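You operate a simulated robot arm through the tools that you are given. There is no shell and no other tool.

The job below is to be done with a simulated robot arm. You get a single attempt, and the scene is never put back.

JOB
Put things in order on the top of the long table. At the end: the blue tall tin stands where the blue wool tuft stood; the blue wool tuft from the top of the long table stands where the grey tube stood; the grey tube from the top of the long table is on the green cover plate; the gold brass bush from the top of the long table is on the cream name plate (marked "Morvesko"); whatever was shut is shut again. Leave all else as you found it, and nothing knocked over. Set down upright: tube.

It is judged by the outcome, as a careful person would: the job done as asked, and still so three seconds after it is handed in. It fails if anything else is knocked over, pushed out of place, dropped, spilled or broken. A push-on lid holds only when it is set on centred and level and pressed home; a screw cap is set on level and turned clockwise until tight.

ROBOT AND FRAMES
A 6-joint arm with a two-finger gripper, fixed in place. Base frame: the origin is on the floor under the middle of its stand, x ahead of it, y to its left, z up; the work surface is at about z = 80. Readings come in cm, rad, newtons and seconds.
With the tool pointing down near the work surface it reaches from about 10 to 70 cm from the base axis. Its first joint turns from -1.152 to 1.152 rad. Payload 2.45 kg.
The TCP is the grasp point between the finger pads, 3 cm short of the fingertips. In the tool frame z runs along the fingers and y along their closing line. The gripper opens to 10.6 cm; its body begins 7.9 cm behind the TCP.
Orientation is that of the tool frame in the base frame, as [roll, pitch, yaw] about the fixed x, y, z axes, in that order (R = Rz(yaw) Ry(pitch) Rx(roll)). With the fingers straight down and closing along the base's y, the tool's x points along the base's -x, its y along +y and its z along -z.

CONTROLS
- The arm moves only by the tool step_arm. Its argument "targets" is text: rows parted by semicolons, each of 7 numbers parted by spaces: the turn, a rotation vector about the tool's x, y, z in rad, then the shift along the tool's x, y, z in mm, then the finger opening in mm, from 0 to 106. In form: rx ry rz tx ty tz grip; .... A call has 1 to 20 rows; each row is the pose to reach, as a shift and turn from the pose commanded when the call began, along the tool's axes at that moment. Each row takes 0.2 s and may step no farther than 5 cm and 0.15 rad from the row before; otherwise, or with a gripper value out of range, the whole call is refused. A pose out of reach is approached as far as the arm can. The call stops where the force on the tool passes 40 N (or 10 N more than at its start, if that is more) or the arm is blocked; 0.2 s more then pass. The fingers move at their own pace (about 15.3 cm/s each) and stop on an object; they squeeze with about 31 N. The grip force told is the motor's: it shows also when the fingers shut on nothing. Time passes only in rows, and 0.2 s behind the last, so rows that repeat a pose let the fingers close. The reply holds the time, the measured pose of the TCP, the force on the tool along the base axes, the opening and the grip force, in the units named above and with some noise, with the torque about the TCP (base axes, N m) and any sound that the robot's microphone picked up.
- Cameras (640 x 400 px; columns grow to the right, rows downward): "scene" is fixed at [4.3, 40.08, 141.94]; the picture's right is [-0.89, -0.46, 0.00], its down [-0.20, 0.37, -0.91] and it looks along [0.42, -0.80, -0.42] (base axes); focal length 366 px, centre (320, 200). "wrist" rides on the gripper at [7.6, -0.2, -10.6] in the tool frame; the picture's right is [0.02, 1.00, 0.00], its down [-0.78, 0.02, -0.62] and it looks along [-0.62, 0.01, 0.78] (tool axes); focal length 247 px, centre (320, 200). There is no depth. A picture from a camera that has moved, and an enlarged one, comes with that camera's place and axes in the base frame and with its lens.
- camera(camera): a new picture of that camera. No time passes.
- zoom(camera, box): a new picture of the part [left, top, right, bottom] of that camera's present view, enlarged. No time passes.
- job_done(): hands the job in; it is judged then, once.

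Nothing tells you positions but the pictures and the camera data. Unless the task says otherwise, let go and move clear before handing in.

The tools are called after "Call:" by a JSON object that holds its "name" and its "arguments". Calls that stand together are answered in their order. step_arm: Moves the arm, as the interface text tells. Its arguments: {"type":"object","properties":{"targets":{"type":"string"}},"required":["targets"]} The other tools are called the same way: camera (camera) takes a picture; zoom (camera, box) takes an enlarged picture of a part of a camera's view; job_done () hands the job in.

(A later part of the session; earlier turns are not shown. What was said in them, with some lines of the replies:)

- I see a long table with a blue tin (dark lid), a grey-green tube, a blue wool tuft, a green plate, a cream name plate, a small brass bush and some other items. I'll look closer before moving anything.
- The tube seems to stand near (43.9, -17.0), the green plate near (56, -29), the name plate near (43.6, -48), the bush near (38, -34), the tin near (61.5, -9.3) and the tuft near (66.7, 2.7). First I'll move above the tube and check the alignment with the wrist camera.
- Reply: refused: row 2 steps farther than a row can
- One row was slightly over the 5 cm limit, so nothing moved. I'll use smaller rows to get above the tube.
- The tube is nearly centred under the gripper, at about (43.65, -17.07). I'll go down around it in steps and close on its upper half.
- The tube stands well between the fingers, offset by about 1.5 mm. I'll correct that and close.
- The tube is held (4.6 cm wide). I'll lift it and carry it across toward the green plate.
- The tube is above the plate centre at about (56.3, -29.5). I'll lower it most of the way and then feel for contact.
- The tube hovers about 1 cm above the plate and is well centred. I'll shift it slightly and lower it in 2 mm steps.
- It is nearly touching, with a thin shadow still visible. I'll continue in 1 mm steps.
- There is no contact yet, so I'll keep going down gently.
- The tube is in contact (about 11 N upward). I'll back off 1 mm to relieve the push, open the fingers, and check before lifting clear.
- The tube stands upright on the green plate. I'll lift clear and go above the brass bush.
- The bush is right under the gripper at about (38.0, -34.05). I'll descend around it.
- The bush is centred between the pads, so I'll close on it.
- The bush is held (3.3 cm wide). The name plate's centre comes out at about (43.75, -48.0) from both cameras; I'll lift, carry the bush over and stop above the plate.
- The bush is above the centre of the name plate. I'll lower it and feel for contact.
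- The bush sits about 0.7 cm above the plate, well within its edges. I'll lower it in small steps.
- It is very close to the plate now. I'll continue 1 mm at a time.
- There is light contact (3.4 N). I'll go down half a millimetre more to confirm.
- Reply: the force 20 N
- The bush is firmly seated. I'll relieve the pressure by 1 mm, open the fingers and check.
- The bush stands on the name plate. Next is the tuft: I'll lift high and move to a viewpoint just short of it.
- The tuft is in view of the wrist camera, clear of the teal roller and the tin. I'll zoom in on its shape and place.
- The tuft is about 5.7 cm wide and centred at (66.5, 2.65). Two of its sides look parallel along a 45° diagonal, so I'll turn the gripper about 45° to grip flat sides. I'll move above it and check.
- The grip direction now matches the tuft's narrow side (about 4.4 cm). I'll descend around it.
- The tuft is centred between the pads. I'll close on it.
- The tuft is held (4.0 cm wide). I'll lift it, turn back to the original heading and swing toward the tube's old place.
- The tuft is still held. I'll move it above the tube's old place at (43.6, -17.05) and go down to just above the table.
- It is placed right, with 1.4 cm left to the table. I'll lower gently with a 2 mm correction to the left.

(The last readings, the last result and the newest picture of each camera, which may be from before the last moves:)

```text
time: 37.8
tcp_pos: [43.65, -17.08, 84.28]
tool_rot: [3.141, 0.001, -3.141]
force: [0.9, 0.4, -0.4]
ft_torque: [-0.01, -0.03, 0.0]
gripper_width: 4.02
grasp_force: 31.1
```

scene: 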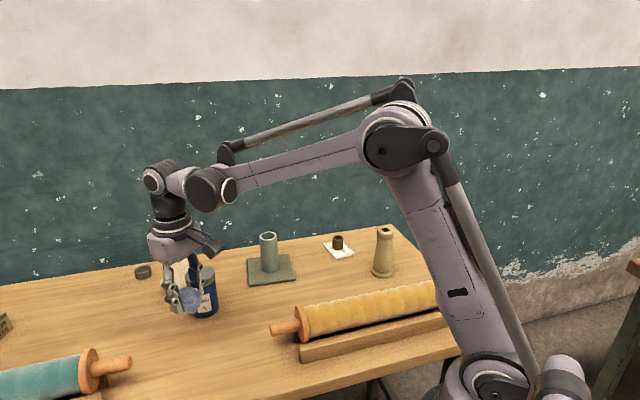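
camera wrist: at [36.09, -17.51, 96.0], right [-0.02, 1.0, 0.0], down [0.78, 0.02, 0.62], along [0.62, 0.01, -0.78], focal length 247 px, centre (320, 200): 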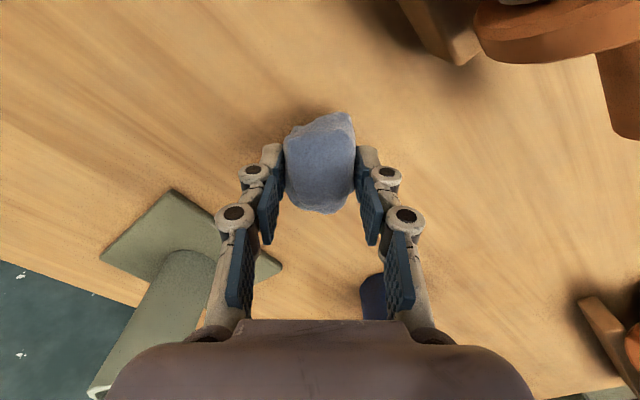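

There is no contact yet, so I'll step down 1 mm at a time.

Call:
{"name": "step_arm", "arguments": {"targets": "0 0 0 0 0 1 20; 0 0 0 0 0 2 20"}}

Call:
{"name": "zoom", "arguments": {"camera": "scene", "box": [260, 275, 320, 325]}}

```text
time: 38.4
tcp_pos: [43.59, -17.0, 83.97]
tool_rot: [-3.141, 0.0, 3.14]
force: [-0.8, 0.1, -0.4]
ft_torque: [0.0, 0.0, 0.03]
gripper_width: 4.04
grasp_force: 31.3
```

```text
8.00 times, centred on (290, 300) of scene
camera zoom: at [4.3, 40.08, 141.94], right [-0.89, -0.46, 0.0], down [-0.2, 0.37, -0.91], along [0.42, -0.8, -0.42], focal length 2929 px, centre (560, -600)
```

zoom: 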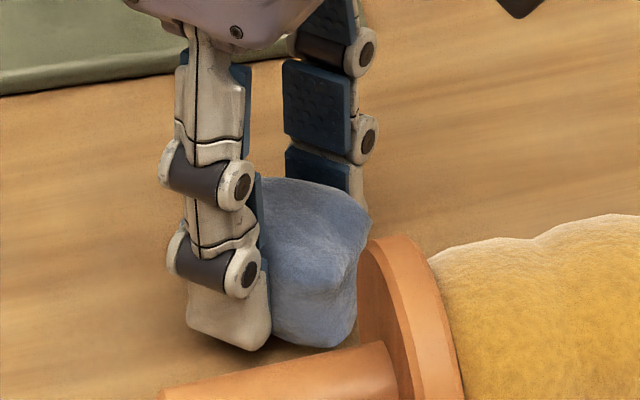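

Still free; two more small steps down.

Call:
{"name": "step_arm", "arguments": {"targets": "0 0 0 0 0 1 20; 0 0 0 0 0 2 20"}}

```text
time: 39.0
tcp_pos: [43.56, -17.07, 83.83]
tool_rot: [3.14, 0.001, 3.141]
force: [1.7, -0.2, 20.8]
ft_torque: [-0.03, -0.1, 0.0]
gripper_width: 4.01
grasp_force: 30.6
```

It is in contact with the table. I'll back off 1 mm and open the fingers slowly.

Call:
{"name": "step_arm", "arguments": {"targets": "0 0 0 0 0 -1 20; 0 0 0 0 0 -1 40; 0 0 0 0 0 -1 50; 0 0 0 0 0 -1 70; 0 0 0 0 0 -1 90; 0 0 0 0 0 -1 90"}}

Call:
{"name": "camera", "arguments": {"camera": "wrist"}}

Call:
{"name": "zoom", "arguments": {"camera": "scene", "box": [230, 250, 330, 330]}}

```text
time: 40.4
tcp_pos: [43.56, -17.09, 83.83]
tool_rot: [-3.141, 0.0, -3.141]
force: [-0.5, -0.9, -0.1]
ft_torque: [0.03, 0.04, -0.01]
gripper_width: 8.99
grasp_force: 0.1
```

```text
taken
camera wrist: at [35.94, -17.27, 94.44], right [-0.02, 1.0, 0.0], down [0.78, 0.02, 0.62], along [0.62, 0.01, -0.78], focal length 247 px, centre (320, 200)
```

wrist: 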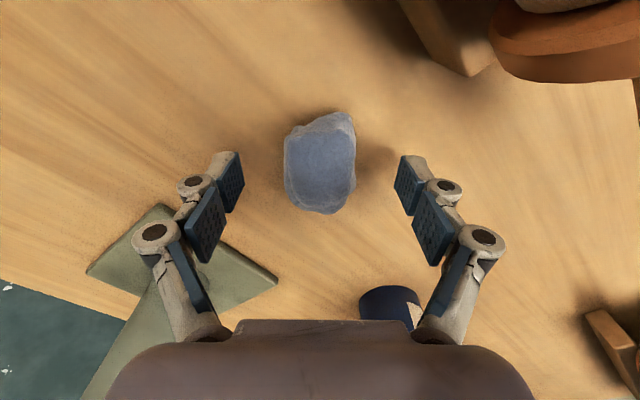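

```text
5.00 times, centred on (280, 290) of scene
camera zoom: at [4.3, 40.08, 141.94], right [-0.89, -0.46, 0.0], down [-0.2, 0.37, -0.91], along [0.42, -0.8, -0.42], focal length 1830 px, centre (520, -250)
```

zoom: 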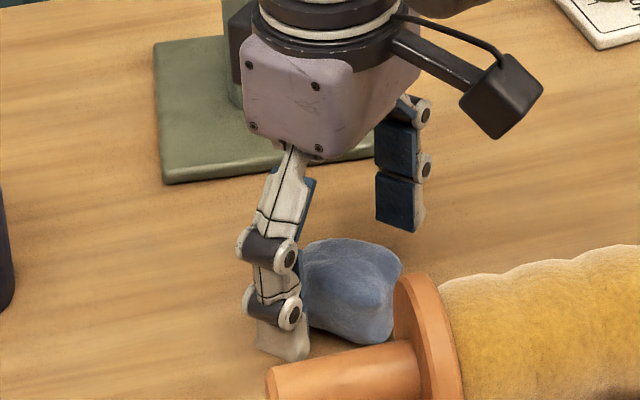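

The tuft now stands where the tube stood. I'll lift straight up and move above the tin, staying well above its lid.

Call:
{"name": "step_arm", "arguments": {"targets": "0 0 0 0 0 -30 90; 0 0 0 0 0 -75 106; 0 0 0 0 0 -120 106; 0 0 0 0 0 -165 106; 0 0 0 0 0 -200 106; 0 0 0 -40 18 -205 106; 0 0 0 -80 36 -205 106; 0 0 0 -120 54 -205 106; 0 0 0 -155 68 -205 106; 0 0 0 -180 78 -205 106; 0 0 0 -180 78 -205 106"}}

Call:
{"name": "camera", "arguments": {"camera": "wrist"}}

Call:
{"name": "camera", "arguments": {"camera": "scene"}}

```text
time: 42.8
tcp_pos: [61.68, -9.11, 104.35]
tool_rot: [3.141, 0.0, -3.141]
force: [-0.1, 0.1, -0.1]
ft_torque: [-0.03, 0.01, 0.03]
gripper_width: 10.61
grasp_force: 0.0
```

```text
taken
camera wrist: at [54.07, -9.32, 114.96], right [-0.02, 1.0, 0.0], down [0.78, 0.02, 0.62], along [0.62, 0.01, -0.78], focal length 247 px, centre (320, 200)
```

wrist: 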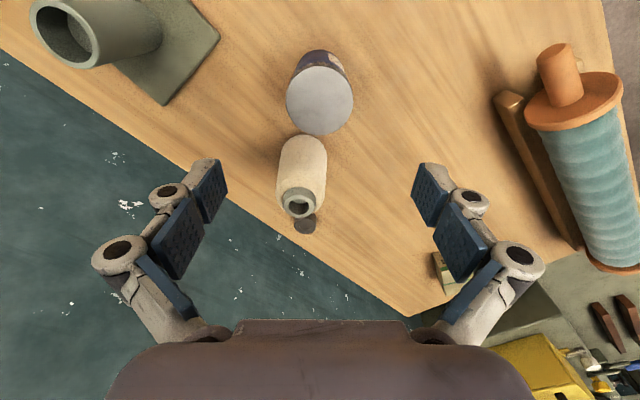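

```text
taken
```

scene: 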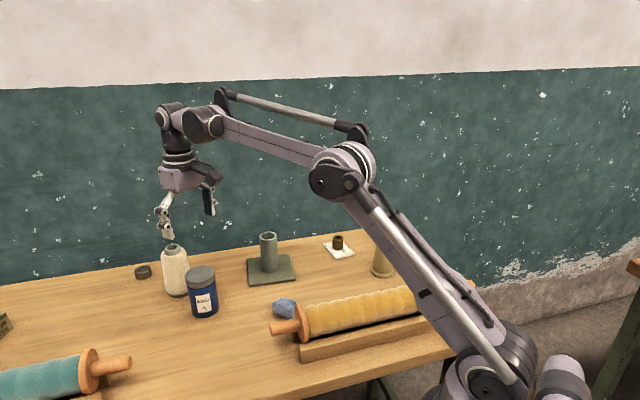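

The tin's lid appears straight below; I'll zoom for its exact position and size.

Call:
{"name": "zoom", "arguments": {"camera": "wrist", "box": [260, 30, 380, 240]}}

Call:
{"name": "zoom", "arguments": {"camera": "scene", "box": [140, 230, 240, 330]}}

```text
1.90 times, centred on (320, 135) of wrist
camera zoom: at [54.07, -9.32, 114.96], right [-0.02, 1.0, 0.0], down [0.78, 0.02, 0.62], along [0.62, 0.01, -0.78], focal length 470 px, centre (320, 324)
```

zoom: 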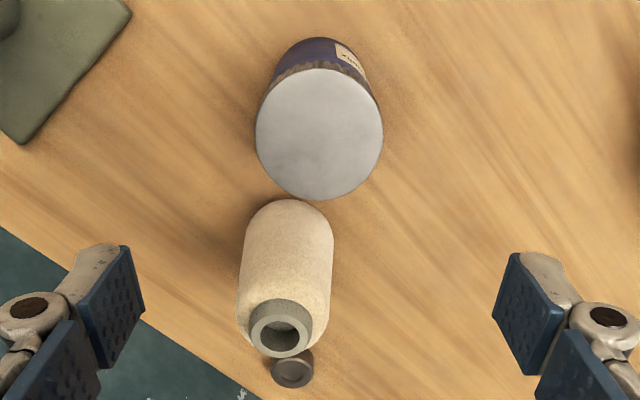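

```text
4.00 times, centred on (190, 280) of scene
camera zoom: at [4.3, 40.08, 141.94], right [-0.89, -0.46, 0.0], down [-0.2, 0.37, -0.91], along [0.42, -0.8, -0.42], focal length 1464 px, centre (840, -120)
```

zoom: 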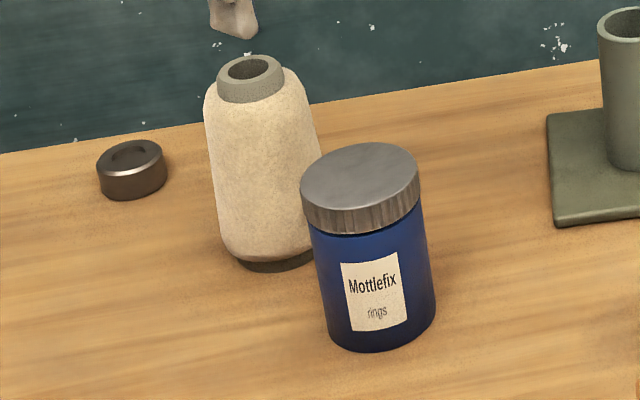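

The tin's centre comes out at about (61.5, -9.3), with the lid top near z = 90.2, and the spool is some 4 cm behind it. I'll come down to just above the lid and check the centring.

Call:
{"name": "step_arm", "arguments": {"targets": "0 0 0 2 -1.8 35 106; 0 0 0 2 -1.8 70 106; 0 0 0 2 -1.8 95 106; 0 0 0 2 -1.8 95 106"}}

Call:
{"name": "camera", "arguments": {"camera": "wrist"}}

Call:
{"name": "zoom", "arguments": {"camera": "scene", "box": [120, 200, 260, 330]}}

```text
time: 43.8
tcp_pos: [61.48, -9.31, 94.86]
tool_rot: [3.141, 0.001, 3.141]
force: [0.5, 0.1, -0.1]
ft_torque: [0.02, 0.03, 0.03]
gripper_width: 10.61
grasp_force: 0.1
```

```text
taken
camera wrist: at [53.85, -9.57, 105.41], right [-0.02, 1.0, 0.0], down [0.78, 0.02, 0.62], along [0.62, 0.01, -0.78], focal length 247 px, centre (320, 200)
```

wrist: 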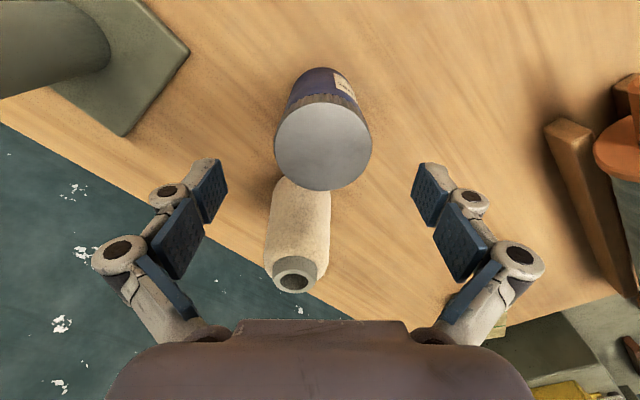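

```text
3.08 times, centred on (190, 265) of scene
camera zoom: at [4.3, 40.08, 141.94], right [-0.89, -0.46, 0.0], down [-0.2, 0.37, -0.91], along [0.42, -0.8, -0.42], focal length 1126 px, centre (720, 0)
```

zoom: 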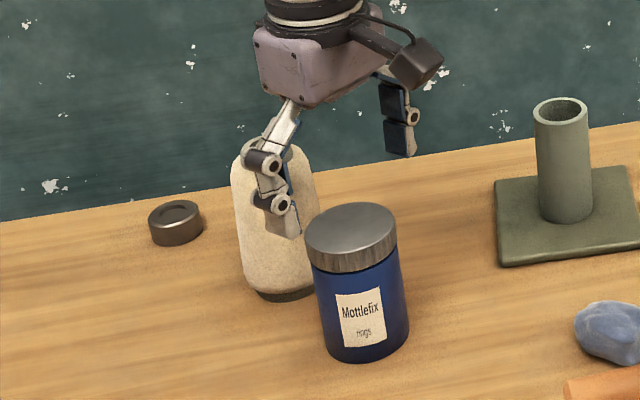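

The tin is centred within about a millimetre. I'll descend until the pads span the body below the lid.

Call:
{"name": "step_arm", "arguments": {"targets": "0 0 0 0 1 25 106; 0 0 0 0 1 50 106; 0 0 0 0 1 75 106; 0 0 0 0 1 95 106; 0 0 0 0 1 106 106; 0 0 0 0 1 109 106; 0 0 0 0 1 109 106"}}

Call:
{"name": "camera", "arguments": {"camera": "wrist"}}

Call:
{"name": "zoom", "arguments": {"camera": "scene", "box": [120, 220, 260, 340]}}

```text
time: 45.4
tcp_pos: [61.42, -9.3, 84.05]
tool_rot: [3.141, 0.0, -3.141]
force: [0.3, 0.1, -0.8]
ft_torque: [-0.01, 0.0, 0.0]
gripper_width: 10.58
grasp_force: 0.1
```

```text
taken
camera wrist: at [53.86, -9.56, 94.63], right [-0.02, 1.0, 0.0], down [0.78, 0.02, 0.62], along [0.62, 0.01, -0.78], focal length 247 px, centre (320, 200)
```

wrist: 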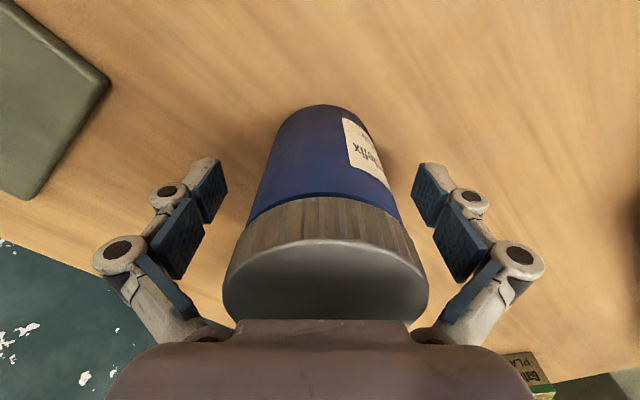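

```text
3.33 times, centred on (190, 280) of scene
camera zoom: at [4.3, 40.08, 141.94], right [-0.89, -0.46, 0.0], down [-0.2, 0.37, -0.91], along [0.42, -0.8, -0.42], focal length 1220 px, centre (753, -67)
```

zoom: 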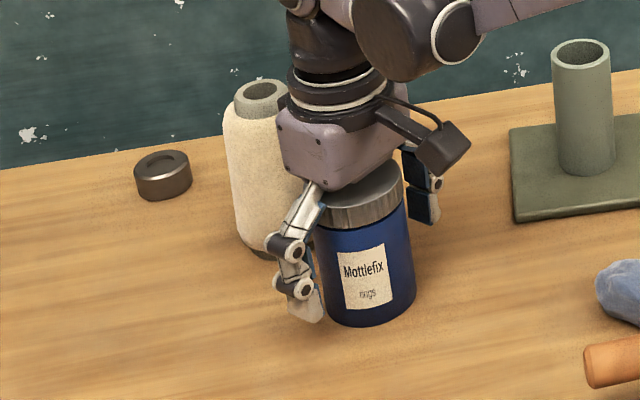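

The tin stands centred between the fingers, with the palm clear of the lid. I'll close on the body.

Call:
{"name": "step_arm", "arguments": {"targets": "0 0 0 0 0 0 90; 0 0 0 0 0 0 75; 0 0 0 0 0 0 60; 0 0 0 0 0 0 50; 0 0 0 0 0 0 40; 0 0 0 0 0 0 40"}}

Call:
{"name": "camera", "arguments": {"camera": "wrist"}}

Call:
{"name": "zoom", "arguments": {"camera": "scene", "box": [120, 220, 260, 340]}}

```text
time: 46.8
tcp_pos: [61.46, -9.29, 84.2]
tool_rot: [3.139, 0.001, -3.141]
force: [3.4, 4.2, 36.2]
ft_torque: [-0.16, -0.05, 0.01]
gripper_width: 7.35
grasp_force: 31.0
```

```text
taken
camera wrist: at [53.84, -9.52, 94.76], right [-0.02, 1.0, 0.0], down [0.78, 0.02, 0.62], along [0.62, 0.01, -0.78], focal length 247 px, centre (320, 200)
```

wrist: 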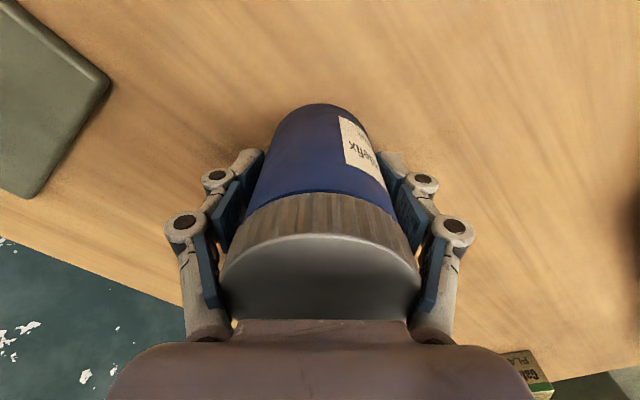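

```text
3.33 times, centred on (190, 280) of scene
camera zoom: at [4.24, 40.1, 141.93], right [-0.89, -0.46, 0.0], down [-0.19, 0.37, -0.91], along [0.42, -0.8, -0.42], focal length 1220 px, centre (753, -67)
```

zoom: 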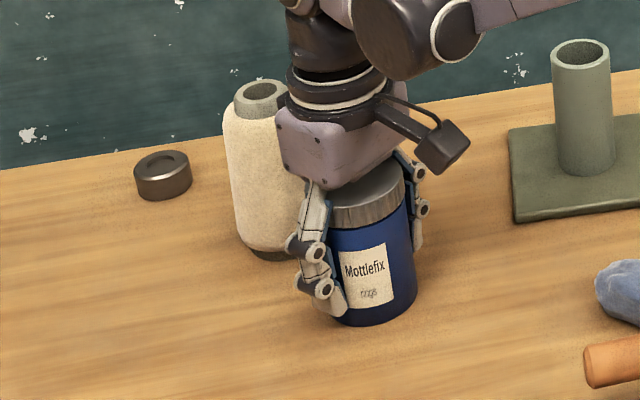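

The closing pushed the tool upward with 36 N, so something besides the body is being pressed. I'll look closely before lifting.

Call:
{"name": "zoom", "arguments": {"camera": "wrist", "box": [150, 90, 490, 340]}}

Call:
{"name": "zoom", "arguments": {"camera": "scene", "box": [175, 255, 245, 325]}}

```text
1.60 times, centred on (320, 215) of wrist
camera zoom: at [53.84, -9.52, 94.76], right [-0.02, 1.0, 0.0], down [0.78, 0.02, 0.62], along [0.62, 0.01, -0.78], focal length 395 px, centre (320, 176)
```

zoom: 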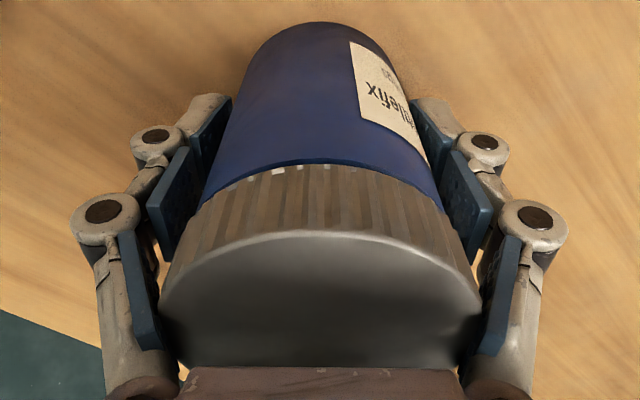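

```text
5.71 times, centred on (210, 290) of scene
camera zoom: at [4.24, 40.1, 141.93], right [-0.89, -0.46, 0.0], down [-0.19, 0.37, -0.91], along [0.42, -0.8, -0.42], focal length 2092 px, centre (949, -314)
```

zoom: 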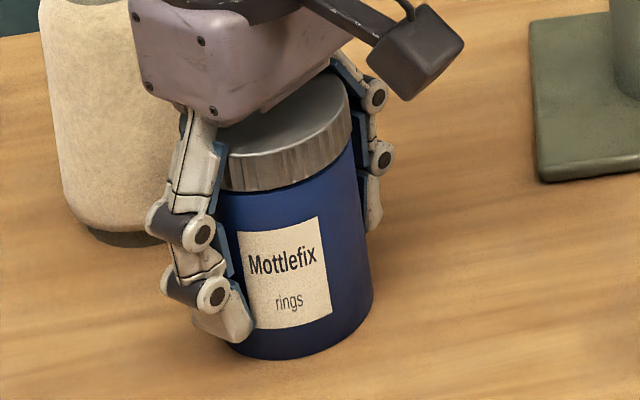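

The upper finger links are wedging on the lid's rim because the tin sits too deep in the gripper. I'll open again, come up 2.6 cm so the upper links clear the lid, and check that the lid is undisturbed.

Call:
{"name": "step_arm", "arguments": {"targets": "0 0 0 0 0 0 75; 0 0 0 0 0 0 85; 0 0 0 0 0 0 106; 0 0 0 0 0 -10 106; 0 0 0 0 0 -26 106; 0 0 0 0 0 -26 106"}}

Call:
{"name": "camera", "arguments": {"camera": "wrist"}}

Call:
{"name": "zoom", "arguments": {"camera": "scene", "box": [165, 245, 245, 325]}}

```text
time: 48.2
tcp_pos: [61.48, -9.27, 86.77]
tool_rot: [-3.141, 0.0, -3.14]
force: [0.5, -0.4, -0.1]
ft_torque: [0.0, 0.0, -0.01]
gripper_width: 10.59
grasp_force: 0.0
```

```text
taken
camera wrist: at [53.84, -9.46, 97.27], right [-0.02, 1.0, 0.0], down [0.78, 0.02, 0.62], along [0.62, 0.01, -0.78], focal length 247 px, centre (320, 200)
```

wrist: 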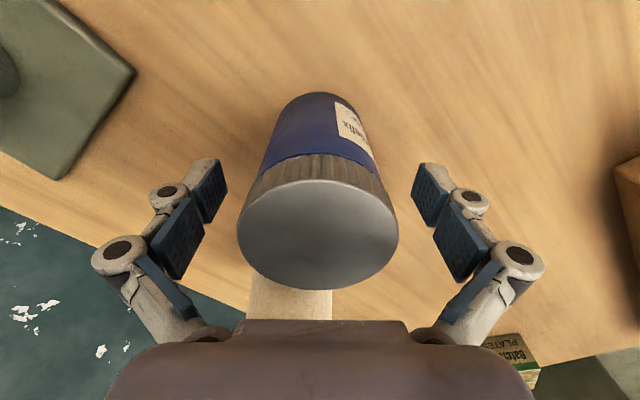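

```text
5.00 times, centred on (205, 285) of scene
camera zoom: at [4.3, 40.08, 141.94], right [-0.89, -0.46, 0.0], down [-0.2, 0.37, -0.91], along [0.42, -0.8, -0.42], focal length 1830 px, centre (895, -225)
```

zoom: 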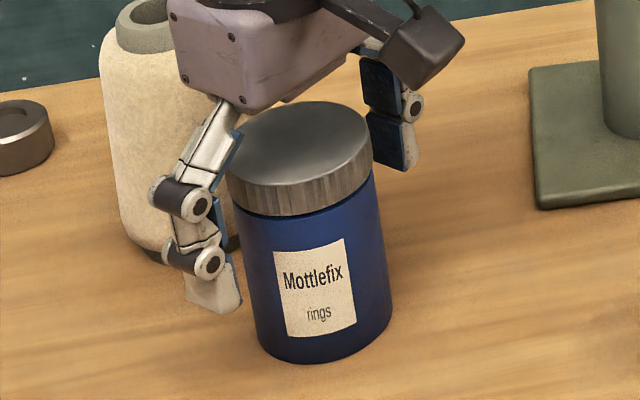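

The lid looks level and seated, and the tin has not moved noticeably. Now I'll close slowly at this higher position and check the forces.

Call:
{"name": "step_arm", "arguments": {"targets": "0 0 0 0 0 0 85; 0 0 0 0 0 0 72; 0 0 0 0 0 0 64; 0 0 0 0 0 0 58; 0 0 0 0 0 0 50; 0 0 0 0 0 0 50"}}

Call:
{"name": "zoom", "arguments": {"camera": "wrist", "box": [150, 90, 490, 340]}}

Call:
{"name": "zoom", "arguments": {"camera": "scene", "box": [165, 245, 245, 325]}}

```text
time: 49.6
tcp_pos: [61.42, -9.23, 86.61]
tool_rot: [-3.141, 0.003, 3.141]
force: [0.0, -0.9, 4.4]
ft_torque: [0.01, -0.02, 0.02]
gripper_width: 6.24
grasp_force: 30.8
```

```text
1.60 times, centred on (320, 215) of wrist
camera zoom: at [53.84, -9.48, 97.27], right [-0.02, 1.0, 0.0], down [0.78, 0.02, 0.62], along [0.62, 0.01, -0.78], focal length 395 px, centre (320, 176)
```

zoom: 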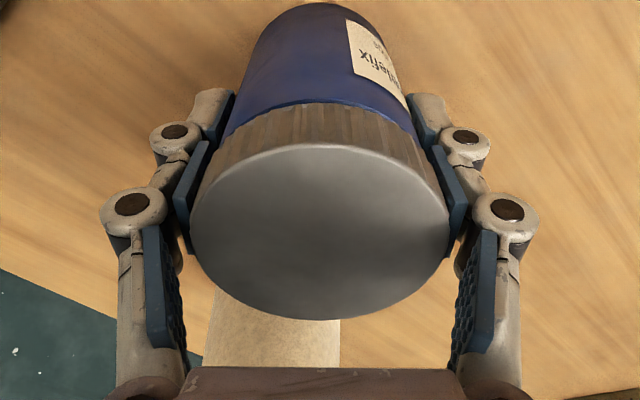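

```text
5.00 times, centred on (205, 285) of scene
camera zoom: at [4.3, 40.07, 141.94], right [-0.89, -0.46, 0.0], down [-0.2, 0.37, -0.91], along [0.42, -0.8, -0.42], focal length 1830 px, centre (895, -225)
```

zoom: 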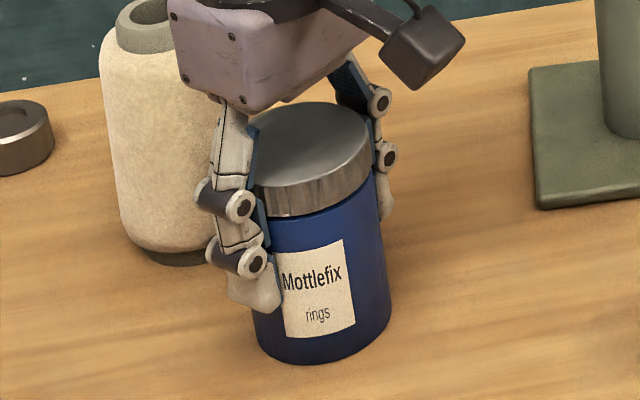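

The grip is now 6.2 cm with almost no side force: upper pads on the lid, lower pads on the body. I'll lift 1 cm slowly and check that the tin comes as one.

Call:
{"name": "step_arm", "arguments": {"targets": "0 0 0 0 0 -2 50; 0 0 0 0 0 -4 50; 0 0 0 0 0 -7 50; 0 0 0 0 0 -10 50; 0 0 0 0 0 -10 50"}}

Call:
{"name": "zoom", "arguments": {"camera": "scene", "box": [165, 245, 245, 325]}}

Call:
{"name": "zoom", "arguments": {"camera": "wrist", "box": [150, 90, 490, 340]}}

```text
time: 50.8
tcp_pos: [61.38, -9.32, 87.73]
tool_rot: [-3.141, 0.001, 3.14]
force: [-0.3, -0.3, -1.5]
ft_torque: [0.02, 0.01, 0.01]
gripper_width: 6.26
grasp_force: 31.0
```

```text
5.00 times, centred on (205, 285) of scene
camera zoom: at [4.31, 40.07, 141.94], right [-0.89, -0.46, 0.0], down [-0.2, 0.37, -0.91], along [0.42, -0.8, -0.42], focal length 1830 px, centre (895, -225)
```

zoom: 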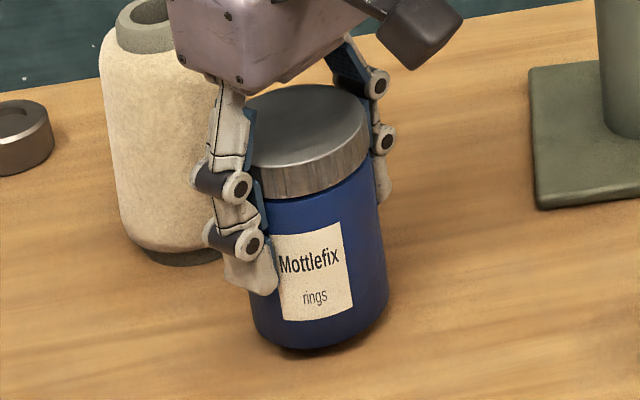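

```text
1.60 times, centred on (320, 215) of wrist
camera zoom: at [53.87, -9.52, 98.26], right [-0.02, 1.0, 0.0], down [0.78, 0.02, 0.62], along [0.62, 0.01, -0.78], focal length 395 px, centre (320, 176)
```

zoom: 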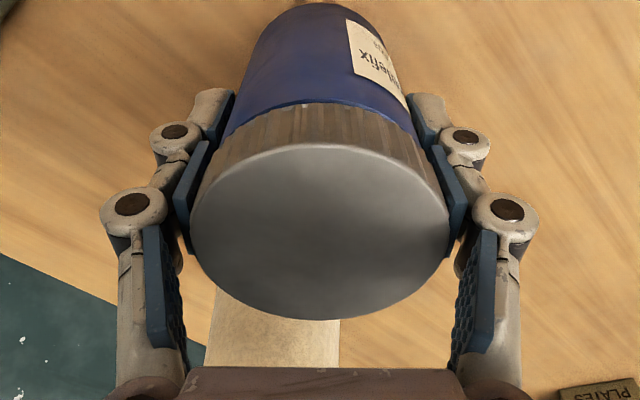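

The tin lifts as one piece with the lid seated. I'll carry it to the left past the spool and then out over the tuft's old place at (66.45, 2.7).

Call:
{"name": "step_arm", "arguments": {"targets": "0 0 0 0 0 -20 50; 0 0 0 0 0 -40 50; 0 0 0 0 30 -45 50; 0 0 0 0 60 -45 50; 0 0 0 0 90 -45 50; 0 0 0 -10 112 -45 50; 0 0 0 -30 120 -45 50; 0 0 0 -51 120 -45 50; 0 0 0 -51 120 -30 50; 0 0 0 -51 120 -15 50; 0 0 0 -51 120 0 50; 0 0 0 -51 120 0 50"}}

Call:
{"name": "camera", "arguments": {"camera": "wrist"}}

Call:
{"name": "zoom", "arguments": {"camera": "scene", "box": [90, 250, 210, 350]}}

```text
time: 53.4
tcp_pos: [66.4, 2.68, 87.48]
tool_rot: [3.141, -0.002, 3.141]
force: [-0.6, 0.7, -1.2]
ft_torque: [0.0, 0.0, 0.0]
gripper_width: 6.23
grasp_force: 31.1
```

```text
taken
camera wrist: at [58.91, 2.47, 98.04], right [-0.02, 1.0, 0.0], down [0.78, 0.02, 0.62], along [0.62, 0.01, -0.78], focal length 247 px, centre (320, 200)
```

wrist: 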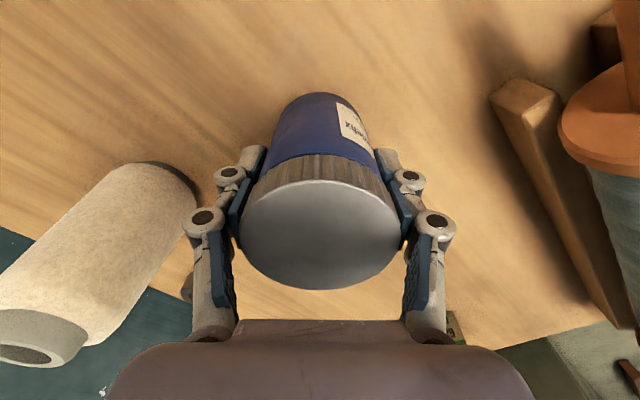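

```text
4.00 times, centred on (150, 300) of scene
camera zoom: at [4.31, 40.08, 141.94], right [-0.89, -0.46, 0.0], down [-0.2, 0.37, -0.91], along [0.42, -0.8, -0.42], focal length 1464 px, centre (1000, -200)
```

zoom: 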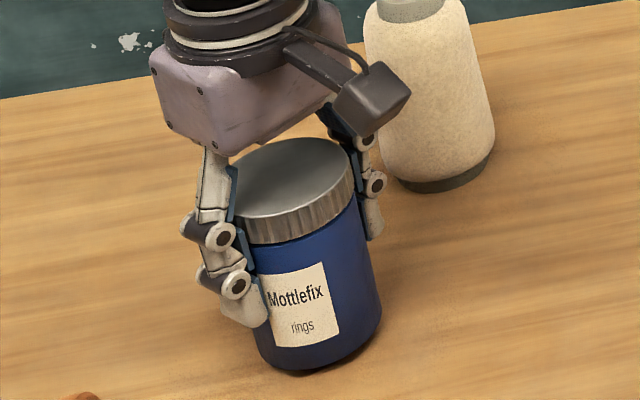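

The tin hangs about 1 cm above its new place. I'll lower it gently.

Call:
{"name": "step_arm", "arguments": {"targets": "0 0 0 -1.5 0 3 50; 0 0 0 -1.5 0 6 50; 0 0 0 -1.5 0 7.5 50"}}

```text
time: 54.2
tcp_pos: [66.71, 2.7, 86.77]
tool_rot: [-3.141, -0.001, -3.142]
force: [0.2, 0.1, -1.4]
ft_torque: [-0.01, -0.02, 0.01]
gripper_width: 6.25
grasp_force: 31.3
```

No contact yet; I'll continue in 1 mm steps.

Call:
{"name": "step_arm", "arguments": {"targets": "0 0 0 0 0 1 50; 0 0 0 0 0 2 50"}}

```text
time: 54.8
tcp_pos: [66.79, 2.54, 86.64]
tool_rot: [-3.142, 0.001, -3.141]
force: [1.3, -0.1, 11.4]
ft_torque: [0.01, -0.04, 0.02]
gripper_width: 6.24
grasp_force: 30.8
```

The tin is in contact with the table. I'll relieve the push slightly, open slowly and check.

Call:
{"name": "step_arm", "arguments": {"targets": "0 0 0 0 0 -0.5 50; 0 0 0 0 0 -0.5 62; 0 0 0 0 0 -0.5 70; 0 0 0 0 0 -0.5 85; 0 0 0 0 0 -0.5 106; 0 0 0 0 0 -0.5 106"}}

Call:
{"name": "camera", "arguments": {"camera": "wrist"}}

Call:
{"name": "zoom", "arguments": {"camera": "scene", "box": [90, 250, 210, 350]}}

```text
time: 56.2
tcp_pos: [66.61, 2.51, 86.6]
tool_rot: [3.141, 0.0, -3.142]
force: [0.1, 0.3, -0.3]
ft_torque: [-0.02, 0.03, 0.0]
gripper_width: 10.61
grasp_force: 0.0
```

```text
taken
camera wrist: at [59.08, 2.4, 97.23], right [-0.02, 1.0, 0.0], down [0.78, 0.02, 0.62], along [0.62, 0.01, -0.78], focal length 247 px, centre (320, 200)
```

wrist: 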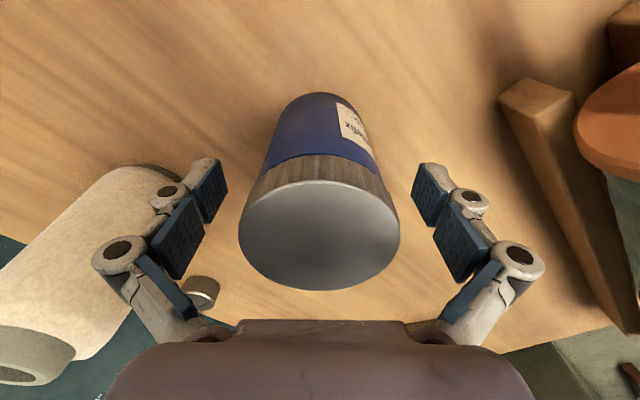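

```text
4.00 times, centred on (150, 300) of scene
camera zoom: at [4.3, 40.08, 141.94], right [-0.89, -0.46, 0.0], down [-0.2, 0.37, -0.91], along [0.42, -0.8, -0.42], focal length 1464 px, centre (1000, -200)
```

zoom: 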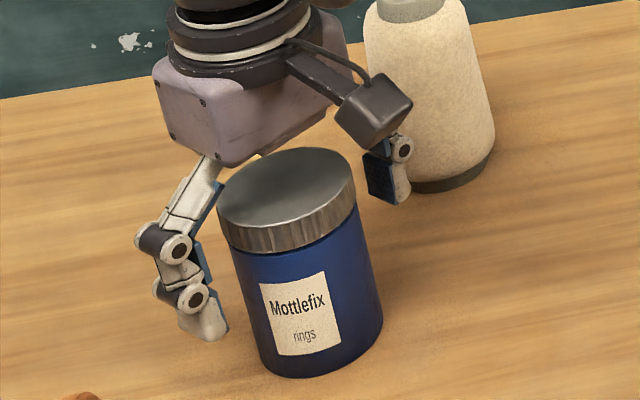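

The tin stands upright with its lid level. I'll rise straight up and retreat, then check the whole table.

Call:
{"name": "step_arm", "arguments": {"targets": "0 0 0 0 0 -20 106; 0 0 0 0 0 -50 106; 0 0 0 0 0 -85 106; 0 0 0 0 0 -120 106; 0 0 0 30 0 -135 106; 0 0 0 70 0 -150 106; 0 0 0 115 -10 -165 106; 0 0 0 160 -20 -180 106; 0 0 0 205 -30 -190 106; 0 0 0 250 -30 -200 106; 0 0 0 295 -30 -210 106; 0 0 0 340 -30 -220 106; 0 0 0 380 -30 -230 106; 0 0 0 380 -30 -230 106"}}

Call:
{"name": "camera", "arguments": {"camera": "scene"}}

Call:
{"name": "camera", "arguments": {"camera": "wrist"}}

```text
time: 59.2
tcp_pos: [28.71, -0.17, 109.71]
tool_rot: [-3.14, 0.0, 3.141]
force: [-0.4, 0.2, -0.6]
ft_torque: [0.01, 0.02, 0.03]
gripper_width: 10.62
grasp_force: 0.1
```

```text
taken
```

scene: 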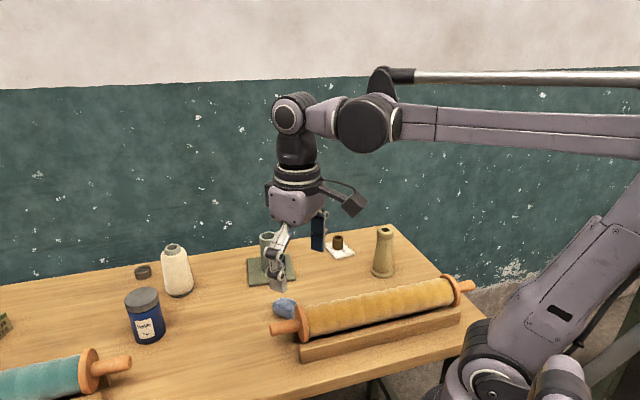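

```text
taken
camera wrist: at [21.11, -0.37, 120.33], right [-0.02, 1.0, 0.0], down [0.78, 0.02, 0.62], along [0.62, 0.01, -0.78], focal length 247 px, centre (320, 200)
```

wrist: 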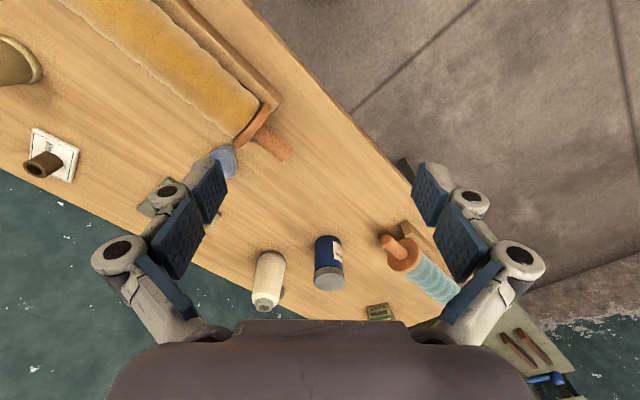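

Everything appears in place. I'll zoom in for a last check of each item.

Call:
{"name": "zoom", "arguments": {"camera": "scene", "box": [90, 230, 230, 355]}}

Call:
{"name": "zoom", "arguments": {"camera": "scene", "box": [240, 215, 400, 335]}}

Call:
{"name": "zoom", "arguments": {"camera": "wrist", "box": [220, 120, 420, 330]}}

```text
3.20 times, centred on (160, 292) of scene
camera zoom: at [4.3, 40.08, 141.94], right [-0.89, -0.46, 0.0], down [-0.2, 0.37, -0.91], along [0.42, -0.8, -0.42], focal length 1172 px, centre (832, -96)
```

zoom: 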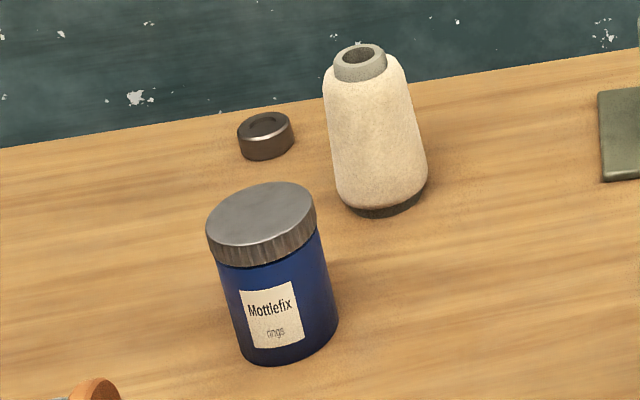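

```text
3.33 times, centred on (320, 275) of scene
camera zoom: at [4.3, 40.08, 141.94], right [-0.89, -0.46, 0.0], down [-0.2, 0.37, -0.91], along [0.42, -0.8, -0.42], focal length 1220 px, centre (320, -50)
```

zoom: 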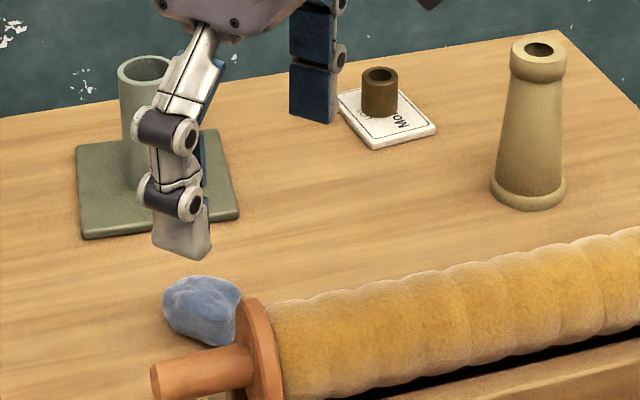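

```text
1.90 times, centred on (320, 225) of wrist
camera zoom: at [21.11, -0.37, 120.33], right [-0.02, 1.0, 0.0], down [0.78, 0.02, 0.62], along [0.62, 0.01, -0.78], focal length 470 px, centre (320, 152)
```

zoom: 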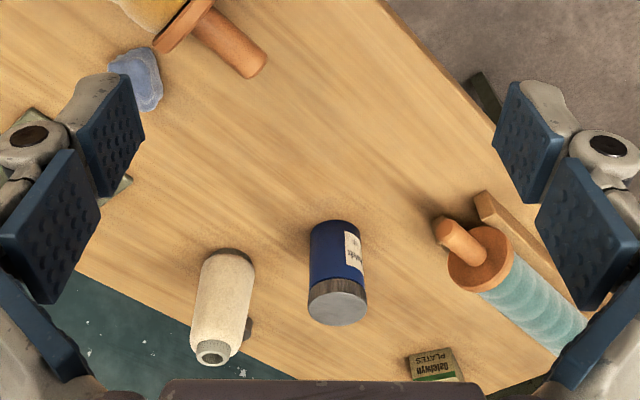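

All four items are where they should be: the tin at about (66.7, 2.9), the tuft at about (43.5, -17.0), the tube upright on the green plate and the bush on the name plate. The tin's lid is still shut, nothing else has moved and the arm is clear, so I'm handing in the job.

Call:
{"name": "job_done", "arguments": {}}

```text
The job is handed in.
```

The table is in order and I've handed in the job. In the last pictures everything stood as asked:

- **Blue tin:** it stands where the blue wool tuft was, with its lid still on and level.
- **Blue wool tuft:** it sits where the grey tube stood.
- **Grey tube:** it stands upright near the centre of the green cover plate.
- **Brass bush:** it is on the cream "Morvesko" name plate.

My first grip on the tin was too deep, and the fingers pressed against the lid's rim with about 36 N. I let go and gripped it higher. The lid looked seated and level before and after the move.

Nothing was knocked over, and I saw no sign that anything else had moved. The gripper is open and clear of the table.
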